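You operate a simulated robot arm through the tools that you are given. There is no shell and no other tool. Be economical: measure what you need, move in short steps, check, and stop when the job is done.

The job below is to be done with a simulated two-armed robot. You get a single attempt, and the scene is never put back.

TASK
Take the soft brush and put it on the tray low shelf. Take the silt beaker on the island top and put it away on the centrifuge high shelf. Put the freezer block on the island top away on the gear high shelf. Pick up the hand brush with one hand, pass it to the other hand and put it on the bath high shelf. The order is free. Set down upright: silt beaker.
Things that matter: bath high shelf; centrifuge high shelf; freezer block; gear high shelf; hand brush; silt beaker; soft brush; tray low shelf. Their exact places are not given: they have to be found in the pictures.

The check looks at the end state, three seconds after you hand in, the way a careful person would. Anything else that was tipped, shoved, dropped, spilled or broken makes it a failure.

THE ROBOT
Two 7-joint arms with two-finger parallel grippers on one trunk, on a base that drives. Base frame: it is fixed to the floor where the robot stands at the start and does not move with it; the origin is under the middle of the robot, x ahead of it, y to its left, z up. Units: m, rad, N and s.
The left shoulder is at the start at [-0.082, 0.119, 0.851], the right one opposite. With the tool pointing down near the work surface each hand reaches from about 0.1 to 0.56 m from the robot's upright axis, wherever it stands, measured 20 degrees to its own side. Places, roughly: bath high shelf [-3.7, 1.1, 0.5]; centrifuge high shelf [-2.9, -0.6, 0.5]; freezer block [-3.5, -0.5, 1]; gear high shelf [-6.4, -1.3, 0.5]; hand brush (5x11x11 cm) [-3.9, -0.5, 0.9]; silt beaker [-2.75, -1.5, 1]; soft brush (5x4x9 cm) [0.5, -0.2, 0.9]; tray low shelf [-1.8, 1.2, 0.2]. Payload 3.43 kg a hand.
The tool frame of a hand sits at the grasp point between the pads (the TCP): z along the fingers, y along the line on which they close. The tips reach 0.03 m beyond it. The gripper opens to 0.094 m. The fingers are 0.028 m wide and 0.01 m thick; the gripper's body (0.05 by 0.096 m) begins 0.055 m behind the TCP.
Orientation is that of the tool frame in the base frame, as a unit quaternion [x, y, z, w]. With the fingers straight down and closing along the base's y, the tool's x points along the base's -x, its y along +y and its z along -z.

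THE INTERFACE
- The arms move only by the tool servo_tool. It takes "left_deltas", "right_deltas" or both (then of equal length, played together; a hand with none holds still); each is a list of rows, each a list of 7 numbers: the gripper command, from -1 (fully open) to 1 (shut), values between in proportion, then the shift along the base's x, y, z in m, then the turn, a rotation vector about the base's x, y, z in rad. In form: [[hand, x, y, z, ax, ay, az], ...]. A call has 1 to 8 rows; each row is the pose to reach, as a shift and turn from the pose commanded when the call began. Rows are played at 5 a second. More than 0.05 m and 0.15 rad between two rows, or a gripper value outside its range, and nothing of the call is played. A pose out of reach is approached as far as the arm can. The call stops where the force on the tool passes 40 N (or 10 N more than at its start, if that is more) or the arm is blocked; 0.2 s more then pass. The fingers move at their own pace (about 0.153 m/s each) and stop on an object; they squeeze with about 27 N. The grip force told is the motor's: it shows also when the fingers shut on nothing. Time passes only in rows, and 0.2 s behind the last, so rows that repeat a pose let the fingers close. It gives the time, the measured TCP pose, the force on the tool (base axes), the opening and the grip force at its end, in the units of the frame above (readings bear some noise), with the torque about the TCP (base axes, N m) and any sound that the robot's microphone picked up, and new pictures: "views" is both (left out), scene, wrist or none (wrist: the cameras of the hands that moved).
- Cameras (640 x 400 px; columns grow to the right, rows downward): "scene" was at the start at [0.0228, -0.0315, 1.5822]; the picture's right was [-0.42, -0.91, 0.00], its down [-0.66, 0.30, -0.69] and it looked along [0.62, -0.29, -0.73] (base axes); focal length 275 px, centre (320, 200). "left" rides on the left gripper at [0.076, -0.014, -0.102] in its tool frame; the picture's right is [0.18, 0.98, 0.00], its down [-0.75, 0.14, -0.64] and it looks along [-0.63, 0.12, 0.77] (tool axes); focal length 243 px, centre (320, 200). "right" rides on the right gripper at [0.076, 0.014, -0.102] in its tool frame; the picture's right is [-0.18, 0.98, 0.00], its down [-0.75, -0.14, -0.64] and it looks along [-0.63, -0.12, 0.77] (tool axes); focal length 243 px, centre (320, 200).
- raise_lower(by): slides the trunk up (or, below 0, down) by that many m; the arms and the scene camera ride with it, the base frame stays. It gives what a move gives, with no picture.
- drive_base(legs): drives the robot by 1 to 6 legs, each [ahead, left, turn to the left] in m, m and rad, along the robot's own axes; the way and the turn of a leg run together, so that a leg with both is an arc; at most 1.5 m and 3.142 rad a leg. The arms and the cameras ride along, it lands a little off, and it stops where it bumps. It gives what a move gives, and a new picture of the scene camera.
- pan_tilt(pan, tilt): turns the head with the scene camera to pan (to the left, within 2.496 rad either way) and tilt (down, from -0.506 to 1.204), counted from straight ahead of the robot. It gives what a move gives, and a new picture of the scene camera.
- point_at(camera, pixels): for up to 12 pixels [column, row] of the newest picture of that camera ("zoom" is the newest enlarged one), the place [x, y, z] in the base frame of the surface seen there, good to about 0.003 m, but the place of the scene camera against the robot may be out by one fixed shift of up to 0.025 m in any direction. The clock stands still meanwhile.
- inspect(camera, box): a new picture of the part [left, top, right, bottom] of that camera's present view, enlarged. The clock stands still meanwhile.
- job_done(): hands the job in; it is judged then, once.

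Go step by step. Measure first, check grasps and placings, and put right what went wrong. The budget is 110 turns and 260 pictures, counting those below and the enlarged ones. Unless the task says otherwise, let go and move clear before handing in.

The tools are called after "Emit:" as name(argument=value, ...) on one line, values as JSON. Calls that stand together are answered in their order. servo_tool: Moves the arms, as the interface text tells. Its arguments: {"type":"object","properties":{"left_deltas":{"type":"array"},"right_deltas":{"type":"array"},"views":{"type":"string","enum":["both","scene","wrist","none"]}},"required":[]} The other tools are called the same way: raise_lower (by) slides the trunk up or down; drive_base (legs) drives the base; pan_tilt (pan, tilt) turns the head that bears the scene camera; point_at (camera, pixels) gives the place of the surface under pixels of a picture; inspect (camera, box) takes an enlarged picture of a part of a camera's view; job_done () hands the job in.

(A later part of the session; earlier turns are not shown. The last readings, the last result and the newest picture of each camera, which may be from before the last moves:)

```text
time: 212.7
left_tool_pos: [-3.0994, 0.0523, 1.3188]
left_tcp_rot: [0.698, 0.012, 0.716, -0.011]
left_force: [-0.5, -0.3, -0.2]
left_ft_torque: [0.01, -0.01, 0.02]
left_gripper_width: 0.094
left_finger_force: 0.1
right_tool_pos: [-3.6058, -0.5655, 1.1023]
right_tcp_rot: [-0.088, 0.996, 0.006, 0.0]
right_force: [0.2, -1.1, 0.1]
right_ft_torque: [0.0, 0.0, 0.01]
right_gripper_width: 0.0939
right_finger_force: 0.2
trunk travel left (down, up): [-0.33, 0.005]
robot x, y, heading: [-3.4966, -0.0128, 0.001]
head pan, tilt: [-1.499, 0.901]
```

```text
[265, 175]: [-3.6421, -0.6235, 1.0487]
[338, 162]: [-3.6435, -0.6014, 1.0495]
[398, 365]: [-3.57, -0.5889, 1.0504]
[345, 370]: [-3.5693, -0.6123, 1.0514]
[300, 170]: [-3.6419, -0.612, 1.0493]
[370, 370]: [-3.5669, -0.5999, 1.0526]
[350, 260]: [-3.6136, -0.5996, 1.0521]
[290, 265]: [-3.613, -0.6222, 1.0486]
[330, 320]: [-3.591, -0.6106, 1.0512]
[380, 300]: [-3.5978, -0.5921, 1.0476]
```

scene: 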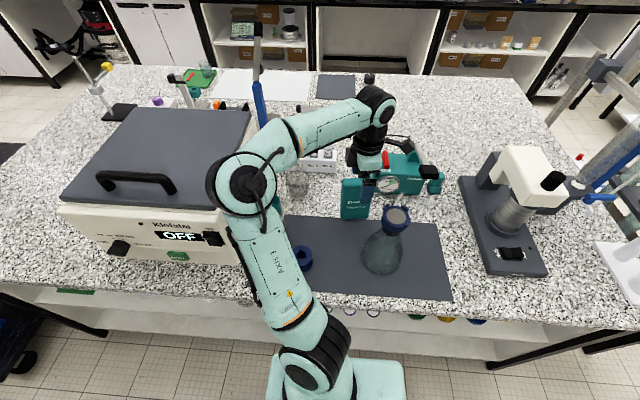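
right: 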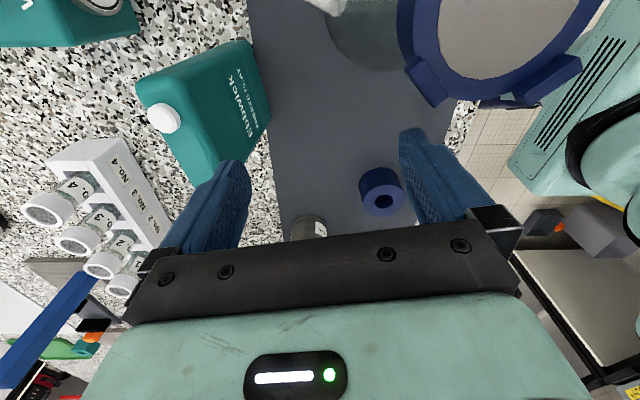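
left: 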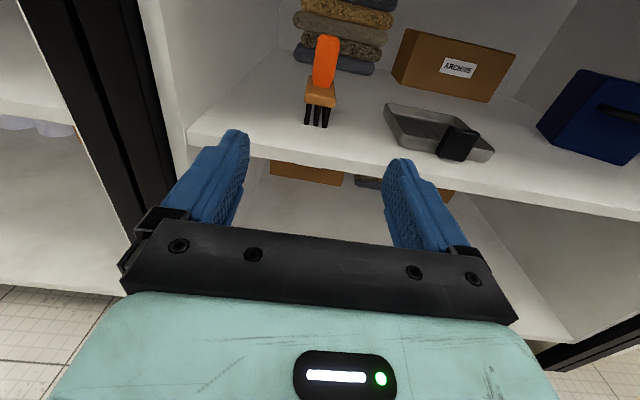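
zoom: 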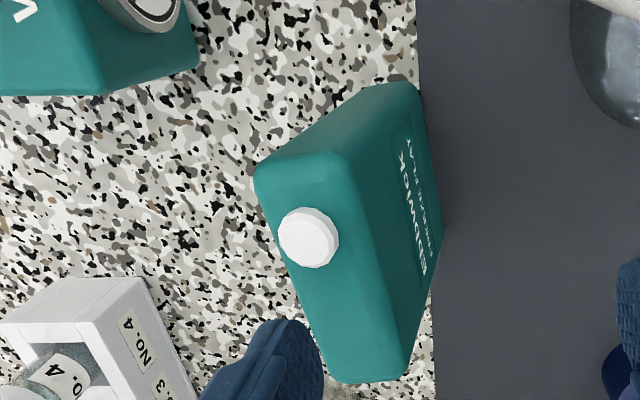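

Top-face centre is (−3.606,−0.607), about 2.5 cm thick, yaw matched. I'll move over it and descend with the open fingers in front and behind.

Emit:
servo_tool(right_deltas=[[-1, 0.002, -0.02, 0.005, 0, 0, 0], [-1, 0.004, -0.041, 0.005, 0, 0, 0], [-1, 0.004, -0.041, 0.0, 0, 0, 0], [-1, 0.004, -0.041, 0.0, 0, 0, 0]], views="wrist")

```text
time: 213.7
left_tool_pos: [-3.0991, 0.0519, 1.3186]
left_tcp_rot: [0.698, 0.012, 0.716, -0.011]
left_force: [-0.7, -0.6, -1.3]
left_ft_torque: [-0.02, 0.01, 0.01]
left_gripper_width: 0.094
left_finger_force: 0.2
right_tool_pos: [-3.6018, -0.6065, 1.1029]
right_tcp_rot: [-0.088, 0.996, 0.005, 0.001]
right_force: [0.4, 0.2, 0.0]
right_ft_torque: [0.02, 0.01, 0.02]
right_gripper_width: 0.0941
right_finger_force: 0.1
trunk travel left (down, up): [-0.33, 0.005]
robot x, y, heading: [-3.4927, -0.0146, 0.001]
head pan, tilt: [-1.499, 0.901]
```

right: 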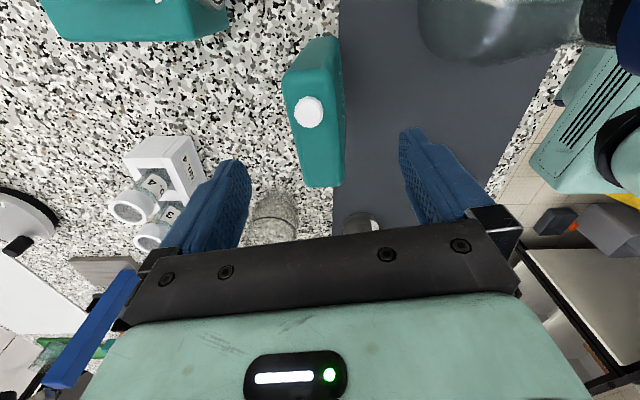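

Nicely centred. I'll descend to z 1.022, close, then lift.

Emit:
servo_tool(right_deltas=[[-1, 0, 0, -0.04, 0, 0, 0], [-1, 0, 0, -0.08, 0, 0, 0], [-1, 0, 0, -0.08, 0, 0, 0], [0, 0, 0, -0.08, 0, 0, 0], [1, 0, 0, -0.08, 0, 0, 0], [1, 0, 0, -0.08, 0, 0, 0], [1, 0, 0, -0.08, 0, 0, 0]], views="wrist")

```text
time: 215.3
left_tool_pos: [-3.1001, 0.0524, 1.3179]
left_tcp_rot: [0.699, 0.012, 0.715, -0.011]
left_force: [-0.7, 0.4, -0.2]
left_ft_torque: [0.0, 0.01, 0.06]
left_gripper_width: 0.0939
left_finger_force: 0.0
right_tool_pos: [-3.6025, -0.6071, 1.0234]
right_tcp_rot: [-0.089, 0.996, 0.006, 0.0]
right_force: [-0.9, 1.1, 0.3]
right_ft_torque: [0.27, 0.13, 0.03]
right_gripper_width: 0.0382
right_finger_force: 26.7
trunk travel left (down, up): [-0.33, 0.005]
robot x, y, heading: [-3.4982, -0.0164, 0.003]
head pan, tilt: [-1.499, 0.901]
```

right: 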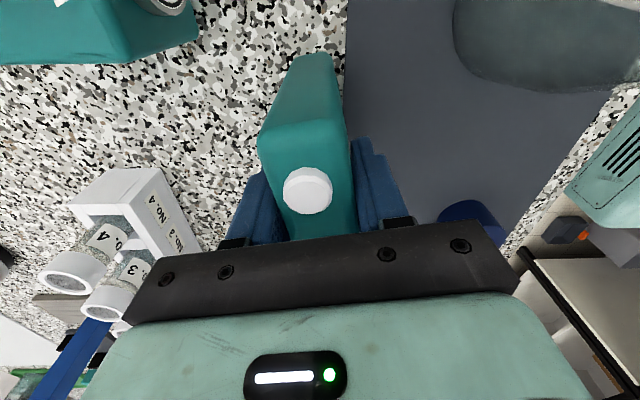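

The block is gripped (width 0.038). I'll lift straight up, shift left away from the flask, and draw back.

Emit:
servo_tool(right_deltas=[[1, 0, 0, 0.04, 0, 0, 0], [1, 0, 0, 0.08, 0, 0, 0], [1, 0.01, 0.01, 0.1, 0, 0, 0], [1, 0.045, 0.03, 0.105, 0, 0, 0], [1, 0.06, 0.07, 0.11, 0, 0, 0], [1, 0.06, 0.115, 0.12, 0, 0, 0], [1, 0.06, 0.16, 0.13, 0, 0, 0], [1, 0.06, 0.2, 0.14, 0, 0, 0]], views="both")

```text
time: 217.1
left_tool_pos: [-3.1008, 0.0527, 1.3177]
left_tcp_rot: [0.698, 0.012, 0.716, -0.011]
left_force: [-0.2, 0.7, -0.7]
left_ft_torque: [-0.02, 0.0, -0.05]
left_gripper_width: 0.094
left_finger_force: 0.1
right_tool_pos: [-3.5723, -0.4566, 1.1364]
right_tcp_rot: [-0.089, 0.996, 0.005, 0.0]
right_force: [-0.1, 0.2, -3.9]
right_ft_torque: [0.0, 0.0, 0.0]
right_gripper_width: 0.0382
right_finger_force: 27.0
right hand out of reach, approached as far as the arm can: row 7, 8
trunk travel left (down, up): [-0.33, 0.005]
robot x, y, heading: [-3.4959, -0.0081, 0.002]
head pan, tilt: [-1.499, 0.901]
```

scene: 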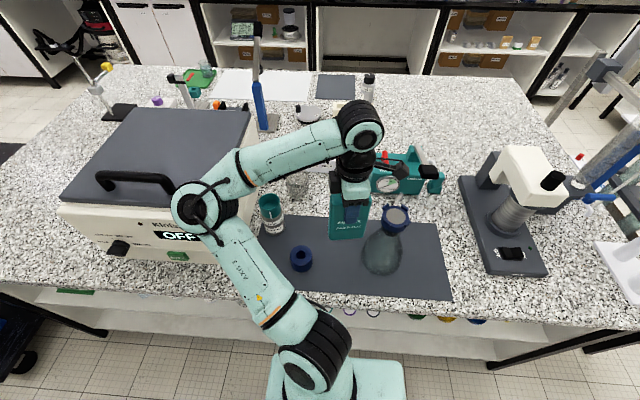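
right: 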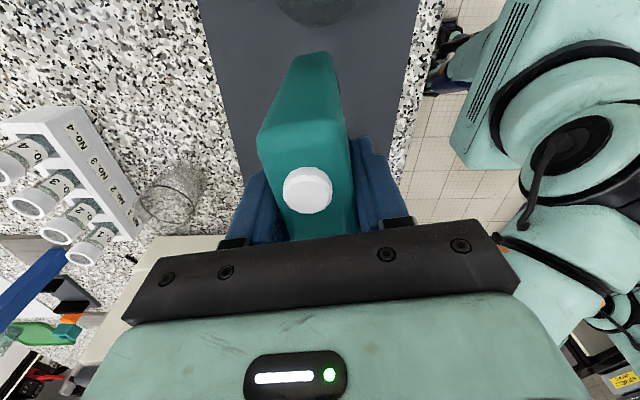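

The block is lifted clear (about 0.4 kg). I'll strafe the base away from the island, then look toward the gear bench.

Emit:
drive_base(legs=[[0, 0.33, 0]])

Emit:
pan_tilt(pan=-2.49, tilt=0.5)

```text
time: 220.5
left_tool_pos: [-3.1013, 0.377, 1.3177]
left_tcp_rot: [0.698, 0.012, 0.715, -0.011]
left_force: [-0.6, -0.6, 0.0]
left_ft_torque: [-0.01, 0.03, 0.0]
left_gripper_width: 0.094
left_finger_force: 0.2
right_tool_pos: [-3.574, -0.1303, 1.1362]
right_tcp_rot: [-0.088, 0.996, 0.005, 0.001]
right_force: [0.5, 0.0, -4.7]
right_ft_torque: [0.0, -0.03, -0.01]
right_gripper_width: 0.038
right_finger_force: 27.1
trunk travel left (down, up): [-0.33, 0.005]
robot x, y, heading: [-3.4966, 0.3129, 0.002]
head pan, tilt: [-1.499, 0.901]
```

scene: 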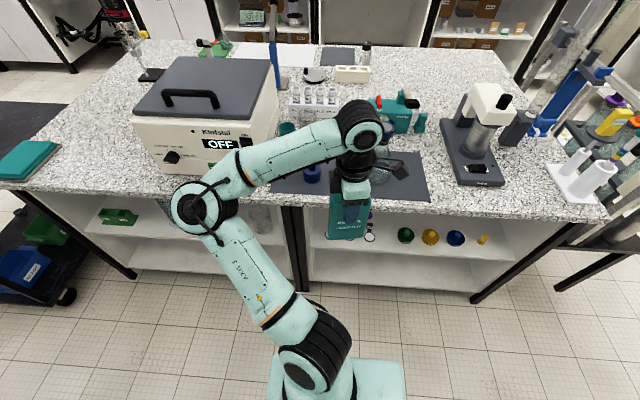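

```text
time: 221.8
left_tool_pos: [-3.101, 0.3773, 1.3168]
left_tcp_rot: [0.698, 0.012, 0.716, -0.011]
left_force: [-0.6, -0.2, 0.0]
left_ft_torque: [0.02, 0.03, 0.01]
left_gripper_width: 0.0941
left_finger_force: 0.0
right_tool_pos: [-3.5739, -0.1299, 1.1363]
right_tcp_rot: [-0.088, 0.996, 0.005, 0.0]
right_force: [0.4, -0.1, -4.0]
right_ft_torque: [0.01, 0.06, 0.04]
right_gripper_width: 0.0384
right_finger_force: 27.1
trunk travel left (down, up): [-0.33, 0.005]
robot x, y, heading: [-3.4945, 0.313, 0.004]
head pan, tilt: [-2.491, 0.499]
```

scene: 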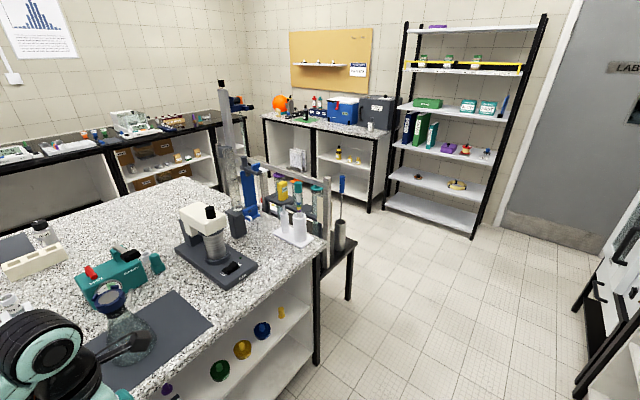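

The gear bench stands at the far wall with two open bays near (290,150) and (345,160). I'll measure them and the obstacles on the way.

Emit:
point_at(camera="scene", pixels=[[345, 160], [295, 158], [318, 180], [266, 120], [378, 130], [370, 208], [350, 285], [350, 235], [318, 245], [330, 200], [385, 205], [345, 185]])

Emit:
inspect(camera="scene", box=[230, 80, 410, 220])

```text
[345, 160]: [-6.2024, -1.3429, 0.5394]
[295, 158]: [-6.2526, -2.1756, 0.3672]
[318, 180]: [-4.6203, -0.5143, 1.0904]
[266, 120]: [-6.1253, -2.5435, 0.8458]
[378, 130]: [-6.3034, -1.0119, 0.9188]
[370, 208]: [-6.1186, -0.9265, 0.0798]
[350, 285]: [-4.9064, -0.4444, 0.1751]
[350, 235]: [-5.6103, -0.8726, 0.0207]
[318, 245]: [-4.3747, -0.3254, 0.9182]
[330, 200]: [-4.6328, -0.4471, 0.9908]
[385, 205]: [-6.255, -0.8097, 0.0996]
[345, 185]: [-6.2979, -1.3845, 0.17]
```

```text
2.86 times, centred on (320, 150) of scene
```

zoom: 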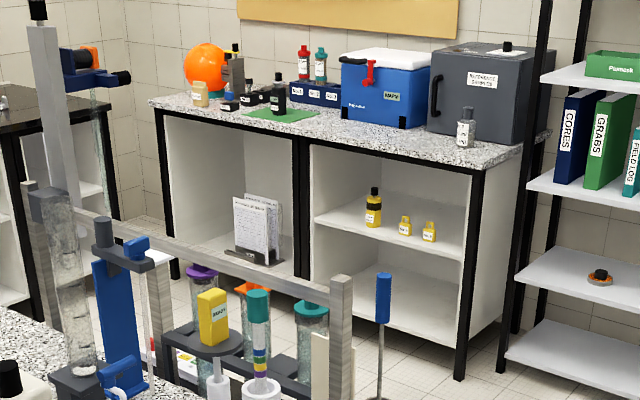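

The gear bay's front is at x≈−6.12, y −0.95 to −1.75, with three yellow bottles on its high shelf. I'll back along the aisle and look again.

Emit:
drive_base(legs=[[-1.4, 0.02, 0], [-0.55, 0, 0]])

```text
time: 231.6
left_tool_pos: [-5.0533, 0.4026, 1.319]
left_tcp_rot: [0.698, 0.009, 0.716, -0.007]
left_force: [0.9, 0.5, 0.8]
left_ft_torque: [-0.02, -0.02, 0.02]
left_gripper_width: 0.094
left_finger_force: 0.1
right_tool_pos: [-5.5288, -0.1023, 1.1354]
right_tcp_rot: [-0.084, 0.996, 0.006, 0.001]
right_force: [0.1, 0.0, -3.5]
right_ft_torque: [-0.02, -0.01, -0.03]
right_gripper_width: 0.0382
right_finger_force: 26.8
trunk travel left (down, up): [-0.33, 0.005]
robot x, y, heading: [-5.453, 0.3404, -0.004]
head pan, tilt: [-2.491, 0.499]
```

scene: 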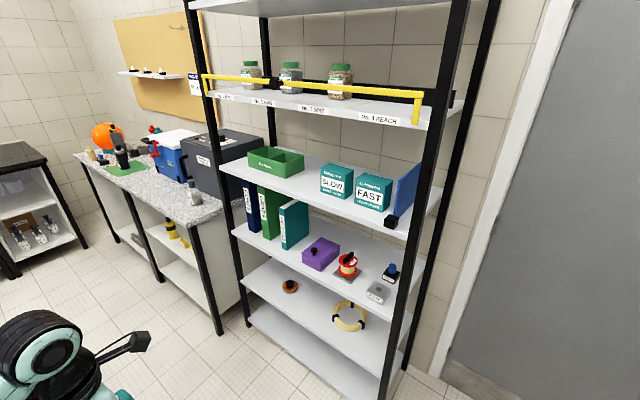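

The way along the bench is open. I'll strafe toward y≈−1.1 and turn clockwise to face the gear bench.

Emit:
drive_base(legs=[[0, -1.4, 0], [0, 0, -3.13]])

Emit:
pan_tilt(pan=0.0, tilt=0.8)

```text
time: 251.4
left_tool_pos: [-5.8507, -1.1341, 1.319]
left_tcp_rot: [0.012, -0.699, 0.011, 0.715]
left_force: [0.0, -0.6, -0.1]
left_ft_torque: [0.01, -0.01, 0.0]
left_gripper_width: 0.0941
left_finger_force: 0.1
right_tool_pos: [-5.379, -0.6247, 1.1361]
right_tcp_rot: [0.996, 0.089, 0.0, 0.005]
right_force: [-0.1, -0.7, -4.5]
right_ft_torque: [0.05, 0.01, -0.07]
right_gripper_width: 0.0382
right_finger_force: 26.8
trunk travel left (down, up): [-0.33, 0.005]
robot x, y, heading: [-5.4543, -1.0667, -3.143]
head pan, tilt: [-2.491, 0.499]
```

scene: 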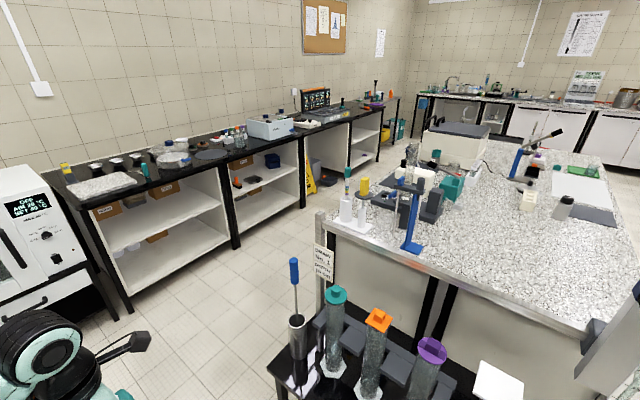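

```text
time: 253.7
left_tool_pos: [-5.8492, -1.1326, 1.319]
left_tcp_rot: [0.011, -0.699, 0.01, 0.715]
left_force: [0.0, 0.1, -0.2]
left_ft_torque: [0.0, 0.0, 0.01]
left_gripper_width: 0.0938
left_finger_force: 0.0
right_tool_pos: [-5.3799, -0.6245, 1.1369]
right_tcp_rot: [0.996, 0.089, -0.001, 0.007]
right_force: [0.0, -0.4, -4.2]
right_ft_torque: [0.0, -0.03, -0.03]
right_gripper_width: 0.0383
right_finger_force: 26.7
trunk travel left (down, up): [-0.33, 0.005]
robot x, y, heading: [-5.4549, -1.0698, -3.138]
head pan, tilt: [0.0, 0.799]
```

scene: 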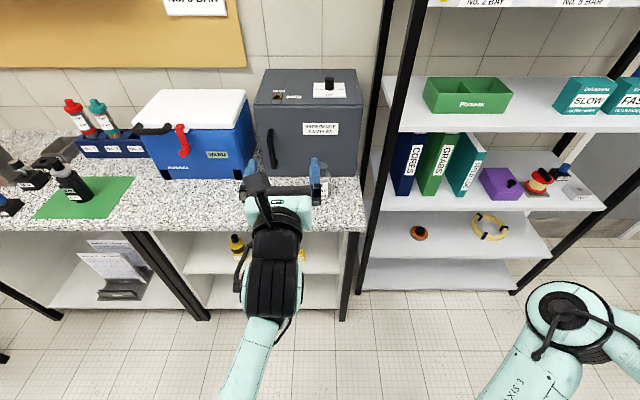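

I'm facing the gear bench. I'll strafe left so the right hand can work in front of this bay, and measure it.

Emit:
drive_base(legs=[[0, 0.38, 0]])

Emit:
inspect(camera="scene", box=[270, 190, 500, 340])

Emit:
point_at(camera="zoom", pixels=[[100, 150], [200, 190], [300, 190], [200, 250], [420, 250], [30, 250], [250, 160], [150, 110], [350, 150], [420, 130], [300, 130]])

```text
time: 257.6
left_tool_pos: [-5.8492, -1.5152, 1.3187]
left_tcp_rot: [0.012, -0.698, 0.011, 0.716]
left_force: [-0.2, 0.8, 0.5]
left_ft_torque: [0.01, -0.01, -0.01]
left_gripper_width: 0.094
left_finger_force: 0.1
right_tool_pos: [-5.3779, -1.0092, 1.1356]
right_tcp_rot: [0.996, 0.089, -0.001, 0.005]
right_force: [0.0, -0.7, -3.7]
right_ft_torque: [0.02, 0.04, 0.02]
right_gripper_width: 0.0384
right_finger_force: 27.4
trunk travel left (down, up): [-0.33, 0.005]
robot x, y, heading: [-5.454, -1.4503, -3.139]
head pan, tilt: [0.0, 0.799]
```

scene: 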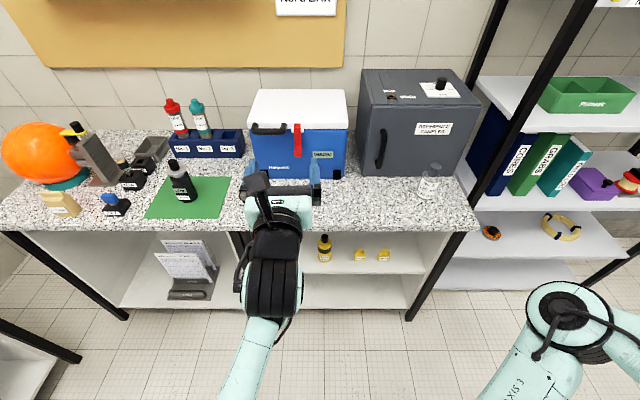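

```text
2.67 times, centred on (385, 265) of scene
```

zoom: 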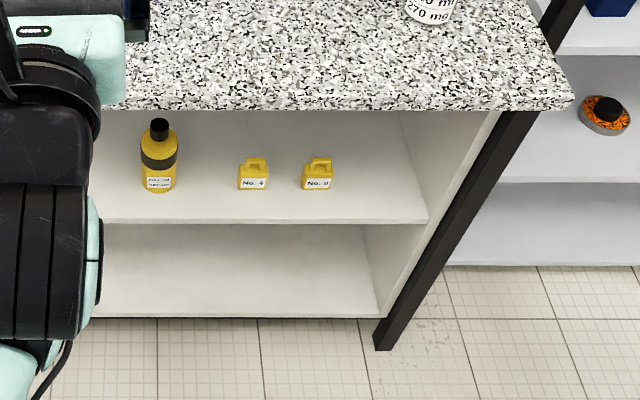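

```text
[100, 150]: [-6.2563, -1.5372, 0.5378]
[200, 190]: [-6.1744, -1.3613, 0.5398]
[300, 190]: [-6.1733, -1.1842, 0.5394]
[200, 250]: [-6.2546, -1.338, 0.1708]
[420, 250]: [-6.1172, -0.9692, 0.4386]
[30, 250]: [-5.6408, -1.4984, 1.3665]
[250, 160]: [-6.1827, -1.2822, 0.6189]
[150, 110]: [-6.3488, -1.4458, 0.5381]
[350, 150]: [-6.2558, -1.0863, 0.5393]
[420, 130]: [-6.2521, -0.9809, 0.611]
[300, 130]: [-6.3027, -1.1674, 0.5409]
```

Free shelf space lies left of the tall yellow bottle (y −1.47 to about −1.74), shelf z 0.522. I'll strafe left and swing the right arm round to the front.

Emit:
drive_base(legs=[[0, 0.34, 0]])

Emit:
servo_tool(right_deltas=[[1, -0.0449, -0.0032, 0, 0, 0, 0.14], [1, -0.089, -0.0126, 0, 0, 0, 0.28], [1, -0.1313, -0.0279, 0, 0, 0, 0.42], [1, -0.171, -0.0491, 0, 0, 0, 0.56], [1, -0.2074, -0.0757, 0, 0, 0, 0.7], [1, -0.2398, -0.1, 0, 0, 0, 0.84], [1, -0.2674, -0.11, 0, 0, 0, 0.98], [1, -0.29, -0.11, 0, 0, 0, 1.12]], views="scene")

```text
time: 261.2
left_tool_pos: [-5.8478, -1.8587, 1.3195]
left_tcp_rot: [0.013, -0.698, 0.012, 0.715]
left_force: [-0.5, -0.3, -0.3]
left_ft_torque: [-0.01, 0.0, -0.03]
left_gripper_width: 0.0938
left_finger_force: 0.1
right_tool_pos: [-5.3769, -1.3501, 1.1368]
right_tcp_rot: [0.996, 0.09, 0.0, 0.006]
right_force: [-0.2, -0.4, -4.1]
right_ft_torque: [0.05, 0.02, 0.0]
right_gripper_width: 0.0381
right_finger_force: 26.6
trunk travel left (down, up): [-0.33, 0.005]
robot x, y, heading: [-5.4543, -1.796, -3.139]
head pan, tilt: [0.0, 0.799]
```

scene: 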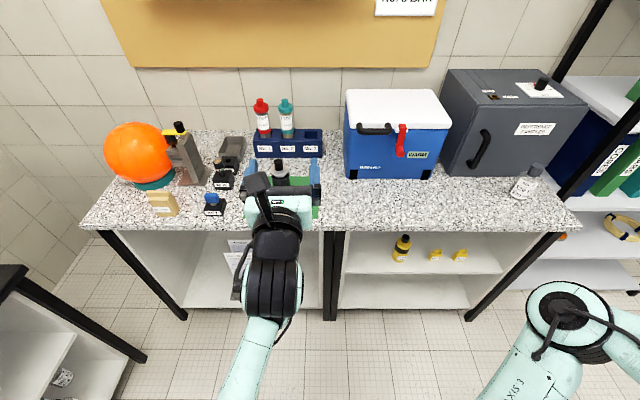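

```text
time: 263.0
left_tool_pos: [-5.8481, -1.8598, 1.3183]
left_tcp_rot: [0.013, -0.699, 0.012, 0.715]
left_force: [-0.5, -0.2, 0.0]
left_ft_torque: [-0.01, 0.01, -0.01]
left_gripper_width: 0.0943
left_finger_force: 0.1
right_tool_pos: [-5.6665, -1.4606, 1.1361]
right_tcp_rot: [0.796, 0.606, 0.004, 0.004]
right_force: [-0.6, 0.6, -3.7]
right_ft_torque: [0.04, -0.03, -0.01]
right_gripper_width: 0.0383
right_finger_force: 27.0
right hand out of reach, approached as far as the arm can: row 1, 2, 3, 4, 5
trunk travel left (down, up): [-0.33, 0.005]
robot x, y, heading: [-5.4492, -1.7899, -3.131]
head pan, tilt: [0.0, 0.799]
```

scene: 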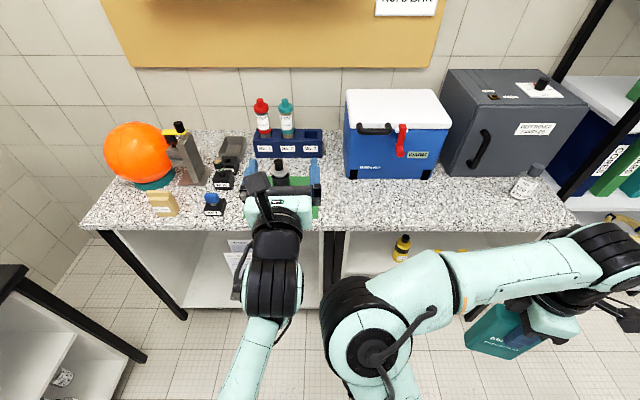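

The elbow swung inward, but the hand is free. I'll keep turning the tool so the camera faces forward, bringing the hand in front.

Emit:
servo_tool(right_deltas=[[1, 0, -0.01, 0, 0, 0, 0.14], [1, 0, -0.02, 0, 0, 0, 0.28], [1, 0, -0.03, 0, 0, 0, 0.42], [1, 0, -0.04, 0, 0, 0, 0.56], [1, 0, -0.05, 0, 0, 0, 0.7], [1, 0, -0.06, 0, 0, 0, 0.84], [1, 0, -0.07, 0, 0, 0, 0.98], [1, 0, -0.08, 0, 0, 0, 1.12]], views="scene")

```text
time: 264.8
left_tool_pos: [-5.8476, -1.861, 1.3179]
left_tcp_rot: [0.013, -0.699, 0.012, 0.715]
left_force: [0.0, 0.2, 0.3]
left_ft_torque: [-0.01, 0.0, -0.02]
left_gripper_width: 0.0942
left_finger_force: 0.0
right_tool_pos: [-5.6663, -1.5401, 1.1359]
right_tcp_rot: [0.352, 0.936, 0.005, 0.004]
right_force: [-0.6, 0.6, -4.1]
right_ft_torque: [-0.04, 0.01, -0.01]
right_gripper_width: 0.0382
right_finger_force: 26.9
trunk travel left (down, up): [-0.33, 0.005]
robot x, y, heading: [-5.4494, -1.7927, -3.137]
head pan, tilt: [0.0, 0.799]
```

scene: 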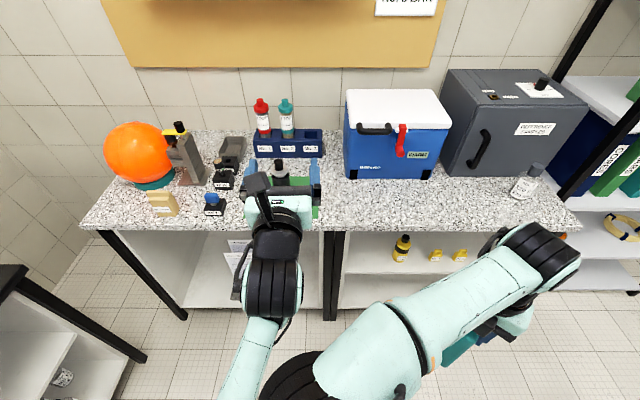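

Emit:
servo_tool(right_deltas=[[1, -0.01, 0, -0.02, 0, 0, 0.14], [1, -0.02, 0, -0.04, 0, 0, 0.28], [1, -0.03, -0.0, -0.06, 0, 0, 0.42], [1, -0.04, -0.01, -0.08, 0, 0, 0.56], [1, -0.05, -0.02, -0.1, 0, 0, 0.7], [1, -0.05, -0.02, -0.12, 0, 0, 0.72]], views="none")

Emit:
servo_tool(right_deltas=[[1, 0, 0, -0.01, 0, 0.13, 0], [1, 0, 0, -0.02, 0, 0.26, 0], [1, 0, 0, -0.03, 0, 0.39, 0], [1, 0, 0, -0.04, 0, 0.52, 0], [1, 0, 0, -0.05, 0, 0.66, 0], [1, 0, 0, -0.06, 0, 0.8, 0], [1, 0, 0, -0.07, 0, 0.94, 0], [1, 0, 0, -0.08, 0, 1.08, 0]], views="both")

```text
time: 266.2
left_tool_pos: [-5.8486, -1.859, 1.3175]
left_tcp_rot: [0.014, -0.698, 0.013, 0.716]
left_force: [0.2, 0.3, 0.3]
left_ft_torque: [0.02, -0.01, 0.03]
left_gripper_width: 0.0941
left_finger_force: 0.1
right_tool_pos: [-5.7186, -1.5626, 1.0169]
right_tcp_rot: [0.0, 1.0, 0.006, 0.0]
right_force: [0.6, 1.1, -3.2]
right_ft_torque: [-0.02, 0.01, -0.04]
right_gripper_width: 0.0382
right_finger_force: 26.4
trunk travel left (down, up): [-0.33, 0.005]
robot x, y, heading: [-5.4547, -1.7953, -3.135]
head pan, tilt: [0.0, 0.799]
```

```text
time: 268.0
left_tool_pos: [-5.8498, -1.8597, 1.317]
left_tcp_rot: [0.013, -0.7, 0.012, 0.714]
left_force: [0.1, 0.5, 0.2]
left_ft_torque: [0.04, 0.0, -0.01]
left_gripper_width: 0.0942
left_finger_force: 0.0
right_tool_pos: [-5.8143, -1.4835, 0.9235]
right_tcp_rot: [0.003, 0.858, 0.005, -0.513]
right_force: [-1.0, -1.6, -4.1]
right_ft_torque: [0.02, -0.16, 0.02]
right_gripper_width: 0.0383
right_finger_force: 26.8
right hand out of reach, approached as far as the arm can: row 4, 5, 6, 7, 8
trunk travel left (down, up): [-0.33, 0.005]
robot x, y, heading: [-5.4501, -1.7973, -3.139]
head pan, tilt: [0.0, 0.799]
```

scene: 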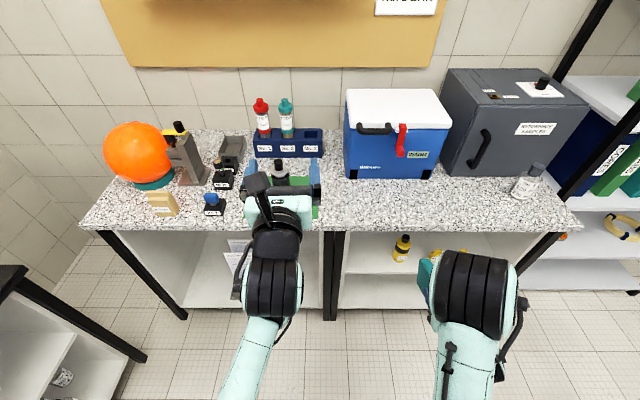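
right: 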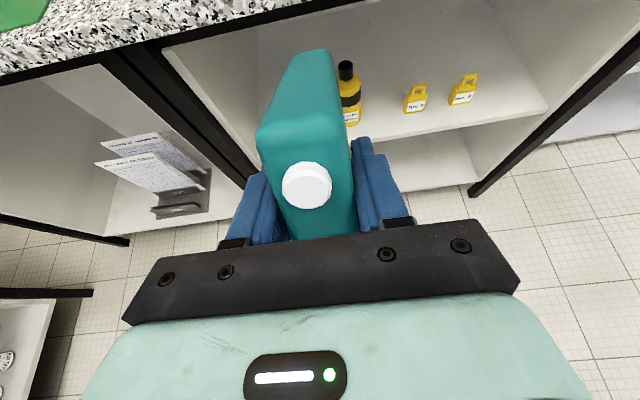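

The tool is pitched about 62°, camera up, with the bay in view. I'll lower the trunk, then finish levelling and shift toward y≈−1.6.

Emit:
raise_lower(by=-0.26)

Emit:
servo_tool(right_deltas=[[1, 0.01, -0.02, 0.0, 0, 0.12, 0], [1, 0.01, -0.04, 0.0, 0, 0.24, 0], [1, 0.01, -0.06, 0.0, 0, 0.36, 0], [1, 0.01, -0.08, 0.0, 0, 0.45, 0], [1, 0.01, -0.1, 0.0, 0, 0.49, 0], [1, 0.01, -0.12, 0, 0, 0.49, 0]], views="both")

```text
time: 270.7
left_tool_pos: [-5.8471, -1.8594, 1.0582]
left_tcp_rot: [0.016, -0.698, 0.013, 0.716]
left_force: [-0.3, -0.4, 0.8]
left_ft_torque: [0.0, 0.01, 0.0]
left_gripper_width: 0.094
left_finger_force: 0.1
right_tool_pos: [-5.8143, -1.4861, 0.6661]
right_tcp_rot: [0.004, 0.858, 0.005, -0.513]
right_force: [-0.1, 1.1, -3.4]
right_ft_torque: [0.01, -0.15, 0.03]
right_gripper_width: 0.0385
right_finger_force: 26.8
trunk travel left (down, up): [-0.07, 0.265]
robot x, y, heading: [-5.4532, -1.7948, -3.137]
head pan, tilt: [0.0, 0.799]
```

```text
time: 272.1
left_tool_pos: [-5.8466, -1.8587, 1.0578]
left_tcp_rot: [0.016, -0.698, 0.013, 0.715]
left_force: [-0.4, 0.2, 0.4]
left_ft_torque: [-0.01, -0.01, 0.0]
left_gripper_width: 0.0942
left_finger_force: 0.0
right_tool_pos: [-5.8044, -1.6079, 0.6655]
right_tcp_rot: [0.004, 0.707, 0.004, -0.707]
right_force: [0.2, 0.5, -3.5]
right_ft_torque: [-0.01, -0.19, 0.02]
right_gripper_width: 0.0383
right_finger_force: 27.1
trunk travel left (down, up): [-0.07, 0.265]
robot x, y, heading: [-5.4515, -1.7963, -3.133]
head pan, tilt: [0.0, 0.799]
```

scene: 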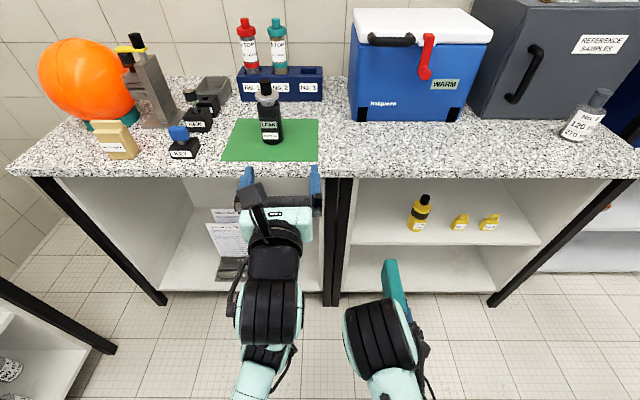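
right: 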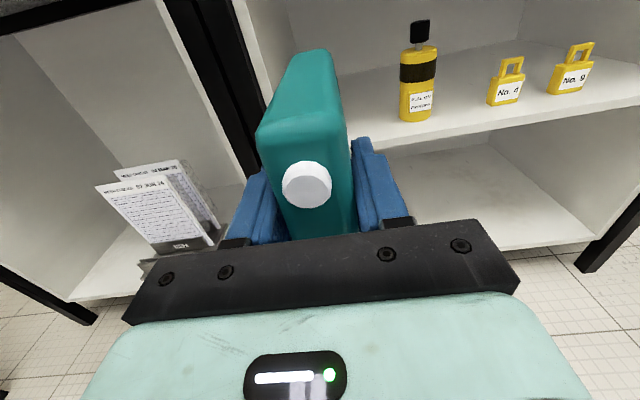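

The block is level, pointing into the bay. I'll measure the side panel, shelf and bottle from the wrist camera.

Emit:
point_at(camera="right", pixels=[[270, 80], [375, 130], [375, 148], [408, 110], [405, 80], [255, 60], [380, 110], [290, 50], [450, 133], [360, 80]])

```text
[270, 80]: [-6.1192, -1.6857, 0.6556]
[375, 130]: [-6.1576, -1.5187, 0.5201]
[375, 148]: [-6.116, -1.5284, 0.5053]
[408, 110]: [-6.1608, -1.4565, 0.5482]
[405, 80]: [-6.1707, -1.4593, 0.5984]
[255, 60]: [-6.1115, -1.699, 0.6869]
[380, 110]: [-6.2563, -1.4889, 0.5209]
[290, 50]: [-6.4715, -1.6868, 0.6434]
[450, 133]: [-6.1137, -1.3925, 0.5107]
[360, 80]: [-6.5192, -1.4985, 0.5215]
```

Shelf z 0.520, front edge x −6.116, free between y −1.686 and −1.458. I'll centre at y≈−1.573, carry it in with the base, then reach further and lower.

Emit:
servo_tool(right_deltas=[[1, 0, 0.02, -0.02, 0, 0, 0], [1, 0, 0.035, -0.04, 0, 0, 0]], views="none")

Emit:
drive_base(legs=[[0.2, 0, 0]])

Emit:
servo_tool(right_deltas=[[1, -0.04, 0, 0, 0, 0, 0], [1, -0.08, 0, 0, 0, 0, 0], [1, -0.12, 0, 0, 0, 0, 0], [1, -0.15, 0, 0, 0, 0, 0], [1, -0.17, 0, -0.01, 0, 0, 0], [1, -0.175, 0, -0.03, 0, 0, 0]], views="both")

```text
time: 272.7
left_tool_pos: [-5.848, -1.8583, 1.0584]
left_tcp_rot: [0.016, -0.699, 0.013, 0.715]
left_force: [0.2, 0.7, -0.3]
left_ft_torque: [-0.03, -0.02, -0.01]
left_gripper_width: 0.0943
left_finger_force: 0.0
right_tool_pos: [-5.8057, -1.5715, 0.6239]
right_tcp_rot: [0.004, 0.708, 0.003, -0.706]
right_force: [-0.2, 0.3, -3.0]
right_ft_torque: [0.03, -0.22, -0.03]
right_gripper_width: 0.0385
right_finger_force: 27.2
trunk travel left (down, up): [-0.07, 0.265]
robot x, y, heading: [-5.4533, -1.795, -3.138]
head pan, tilt: [0.0, 0.799]
```

```text
time: 274.3
left_tool_pos: [-6.0467, -1.8604, 1.0587]
left_tcp_rot: [0.017, -0.698, 0.014, 0.716]
left_force: [0.1, -0.3, 0.7]
left_ft_torque: [0.0, -0.03, -0.01]
left_gripper_width: 0.0937
left_finger_force: 0.0
right_tool_pos: [-6.0034, -1.5737, 0.6247]
right_tcp_rot: [0.004, 0.708, 0.003, -0.706]
right_force: [0.5, 0.1, -3.4]
right_ft_torque: [-0.02, -0.18, 0.0]
right_gripper_width: 0.0383
right_finger_force: 26.5
trunk travel left (down, up): [-0.07, 0.265]
robot x, y, heading: [-5.6498, -1.7967, -3.133]
head pan, tilt: [0.0, 0.799]
```

scene: 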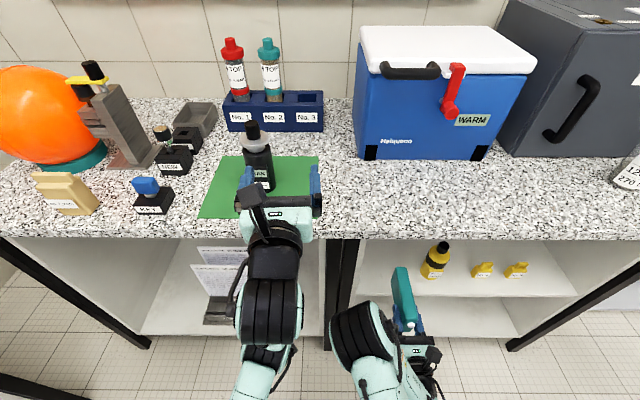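

```text
time: 275.7
left_tool_pos: [-6.0457, -1.8613, 1.0575]
left_tcp_rot: [0.017, -0.699, 0.013, 0.715]
left_force: [-0.3, 0.3, 0.4]
left_ft_torque: [-0.01, 0.02, 0.0]
left_gripper_width: 0.0937
left_finger_force: 0.0
right_tool_pos: [-6.1782, -1.5741, 0.5942]
right_tcp_rot: [0.004, 0.708, 0.003, -0.707]
right_force: [0.6, -0.1, -3.1]
right_ft_torque: [-0.02, -0.22, -0.01]
right_gripper_width: 0.0384
right_finger_force: 27.1
trunk travel left (down, up): [-0.07, 0.265]
robot x, y, heading: [-5.6513, -1.7975, -3.138]
head pan, tilt: [0.0, 0.799]
```

scene: 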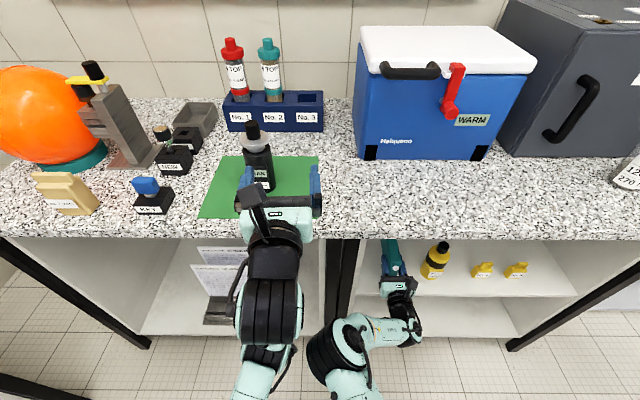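
right: 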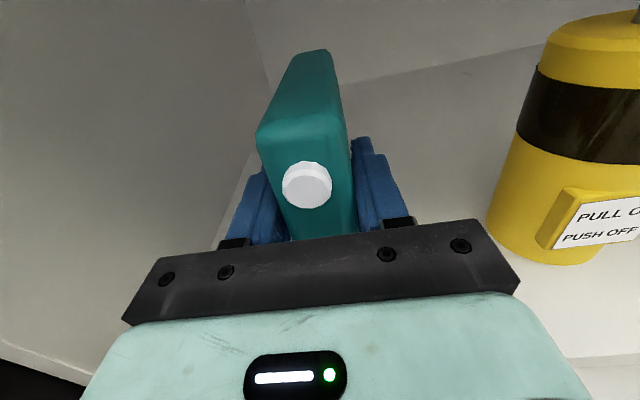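

Inside and clear of the bottle. I'll lower gently until contact.

Emit:
servo_tool(right_deltas=[[1, 0, 0, -0.01, 0, 0, 0], [1, 0, 0, -0.02, 0, 0, 0], [1, 0, 0, -0.025, 0, 0, 0], [1, 0, 0, -0.029, 0, 0, 0]], views="none")

```text
time: 276.7
left_tool_pos: [-6.0459, -1.8606, 1.0583]
left_tcp_rot: [0.017, -0.699, 0.013, 0.715]
left_force: [-0.3, 0.1, -0.3]
left_ft_torque: [0.01, 0.0, -0.03]
left_gripper_width: 0.0941
left_finger_force: 0.1
right_tool_pos: [-6.1771, -1.5742, 0.5662]
right_tcp_rot: [0.004, 0.708, 0.003, -0.706]
right_force: [-0.4, -0.2, -3.7]
right_ft_torque: [-0.02, -0.21, -0.03]
right_gripper_width: 0.0382
right_finger_force: 26.8
trunk travel left (down, up): [-0.07, 0.265]
robot x, y, heading: [-5.6498, -1.7968, -3.137]
head pan, tilt: [0.0, 0.799]
```

Emit:
servo_tool(right_deltas=[[1, 0, 0, -0.003, 0, 0, 0], [1, 0, 0, -0.006, 0, 0, 0], [1, 0, 0, -0.009, 0, 0, 0]], views="wrist")

```text
time: 277.4
left_tool_pos: [-6.0459, -1.8615, 1.0573]
left_tcp_rot: [0.018, -0.698, 0.014, 0.716]
left_force: [-0.7, 0.3, 0.0]
left_ft_torque: [-0.01, -0.04, 0.02]
left_gripper_width: 0.094
left_finger_force: 0.1
right_tool_pos: [-6.1781, -1.5737, 0.567]
right_tcp_rot: [-0.004, -0.702, -0.004, 0.713]
right_force: [7.3, -1.6, 14.6]
right_ft_torque: [-0.12, -1.68, 0.04]
right_gripper_width: 0.0385
right_finger_force: 26.7
trunk travel left (down, up): [-0.07, 0.265]
robot x, y, heading: [-5.649, -1.7938, -3.133]
head pan, tilt: [0.0, 0.799]
stopped in row 3 (right hand): the force on the tool passed its limit at 46 N (the readings are from after the stop); the commanded pose is now the measured one
```

right: 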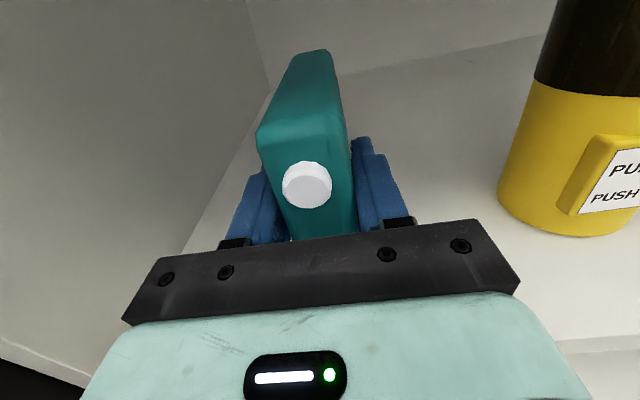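

The torque says the wrist, not the block, is touching the shelf edge. I'll pitch the tool slightly nose-down so the block's far end meets the shelf first.

Emit:
servo_tool(right_deltas=[[1, 0, 0, 0.003, 0, -0.04, 0], [1, 0, 0, 0.004, 0, -0.08, 0], [1, 0, 0, 0.002, 0, -0.08, 0], [1, 0, 0, 0.0, 0, -0.08, 0], [1, 0, 0, -0.003, 0, -0.08, 0]], views="wrist")

```text
time: 278.6
left_tool_pos: [-6.0447, -1.8611, 1.0584]
left_tcp_rot: [0.017, -0.699, 0.013, 0.715]
left_force: [-0.4, -0.1, 0.4]
left_ft_torque: [0.0, 0.0, 0.01]
left_gripper_width: 0.0939
left_finger_force: 0.0
right_tool_pos: [-6.1804, -1.5736, 0.5619]
right_tcp_rot: [0.004, 0.731, 0.004, -0.682]
right_force: [2.0, -1.3, 5.7]
right_ft_torque: [0.01, 0.75, 0.1]
right_gripper_width: 0.0381
right_finger_force: 27.3
trunk travel left (down, up): [-0.07, 0.265]
robot x, y, heading: [-5.6497, -1.7963, -3.137]
head pan, tilt: [0.0, 0.799]
```

right: 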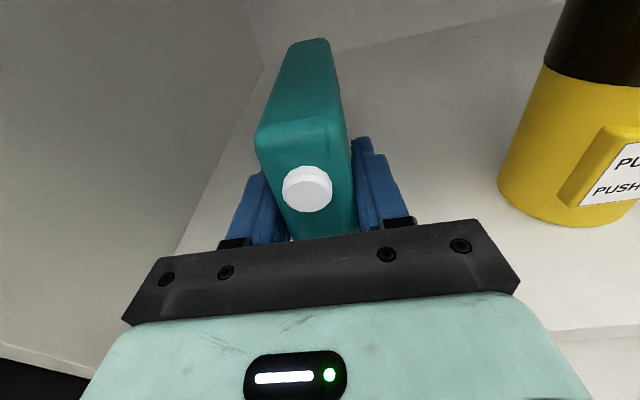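

The torque is now +0.75, so the block's far end is resting on the shelf. I'll open gently.

Emit:
servo_tool(right_deltas=[[0.6, 0, 0, 0, 0, 0, 0], [0.2, 0, 0, 0, 0, 0, 0], [-0.1, 0, 0, 0, 0, 0, 0], [-0.4, 0, 0, 0, 0, 0, 0], [-0.4, 0, 0, 0, 0, 0, 0]], views="wrist")

```text
time: 279.8
left_tool_pos: [-6.0456, -1.8601, 1.0574]
left_tcp_rot: [0.016, -0.698, 0.013, 0.716]
left_force: [-0.4, 0.6, 0.9]
left_ft_torque: [-0.02, 0.01, 0.0]
left_gripper_width: 0.094
left_finger_force: 0.0
right_tool_pos: [-6.1786, -1.5736, 0.5626]
right_tcp_rot: [0.004, 0.73, 0.004, -0.683]
right_force: [2.8, -0.2, 7.8]
right_ft_torque: [-0.02, -0.57, -0.03]
right_gripper_width: 0.0658
right_finger_force: 0.1
trunk travel left (down, up): [-0.07, 0.265]
robot x, y, heading: [-5.6498, -1.7945, -3.133]
head pan, tilt: [0.0, 0.799]
```

right: 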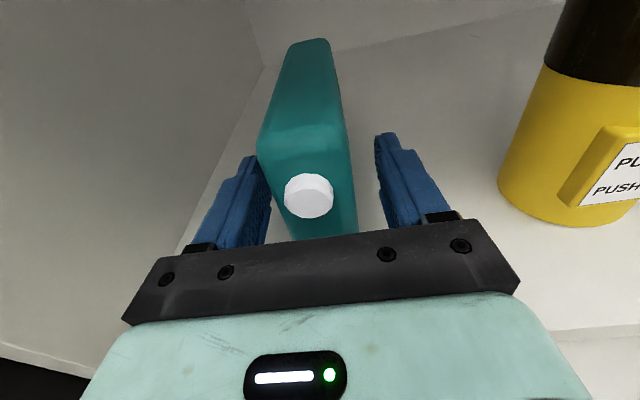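

The block stands on its edge by itself. I'll open a bit more, lift slightly and withdraw straight back.

Emit:
servo_tool(right_deltas=[[-0.8, 0, -0.002, 0.004, 0, 0, 0], [-0.8, 0.0, -0.003, 0.008, 0, 0, 0], [-0.8, 0.03, -0.003, 0.01, 0, 0, 0], [-0.8, 0.07, -0.003, 0.01, 0, 0, 0], [-0.8, 0.11, -0.003, 0.01, 0, 0, 0], [-0.8, 0.15, -0.003, 0.012, 0, 0, 0], [-0.8, 0.19, -0.003, 0.015, 0, 0, 0]], views="both")

```text
time: 281.4
left_tool_pos: [-6.0508, -1.8722, 1.0521]
left_tcp_rot: [0.025, -0.701, 0.027, 0.712]
left_force: [1.1, -0.2, -0.3]
left_ft_torque: [0.01, -0.01, -0.04]
left_gripper_width: 0.0939
left_finger_force: 0.0
right_tool_pos: [-5.9869, -1.5661, 0.5761]
right_tcp_rot: [0.015, 0.731, 0.011, -0.682]
right_force: [0.4, -0.3, 0.1]
right_ft_torque: [0.03, 0.01, 0.0]
right_gripper_width: 0.0847
right_finger_force: 0.0
trunk travel left (down, up): [-0.07, 0.265]
robot x, y, heading: [-5.6537, -1.7949, -3.138]
head pan, tilt: [0.0, 0.799]
```

scene: 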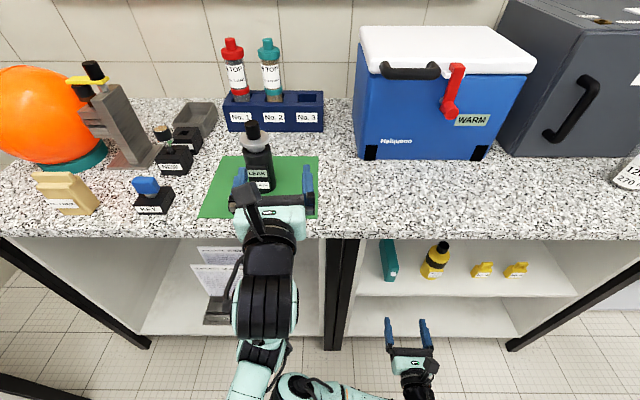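
right: 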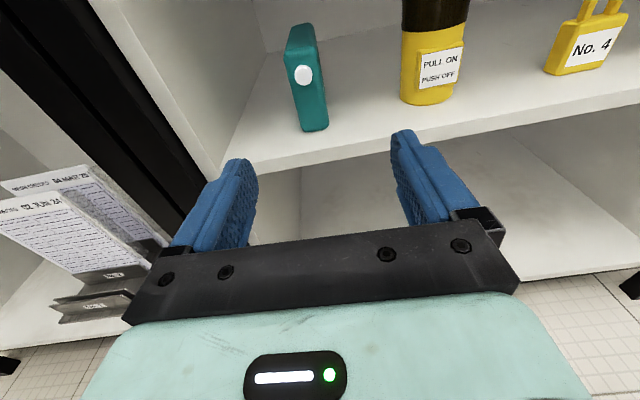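

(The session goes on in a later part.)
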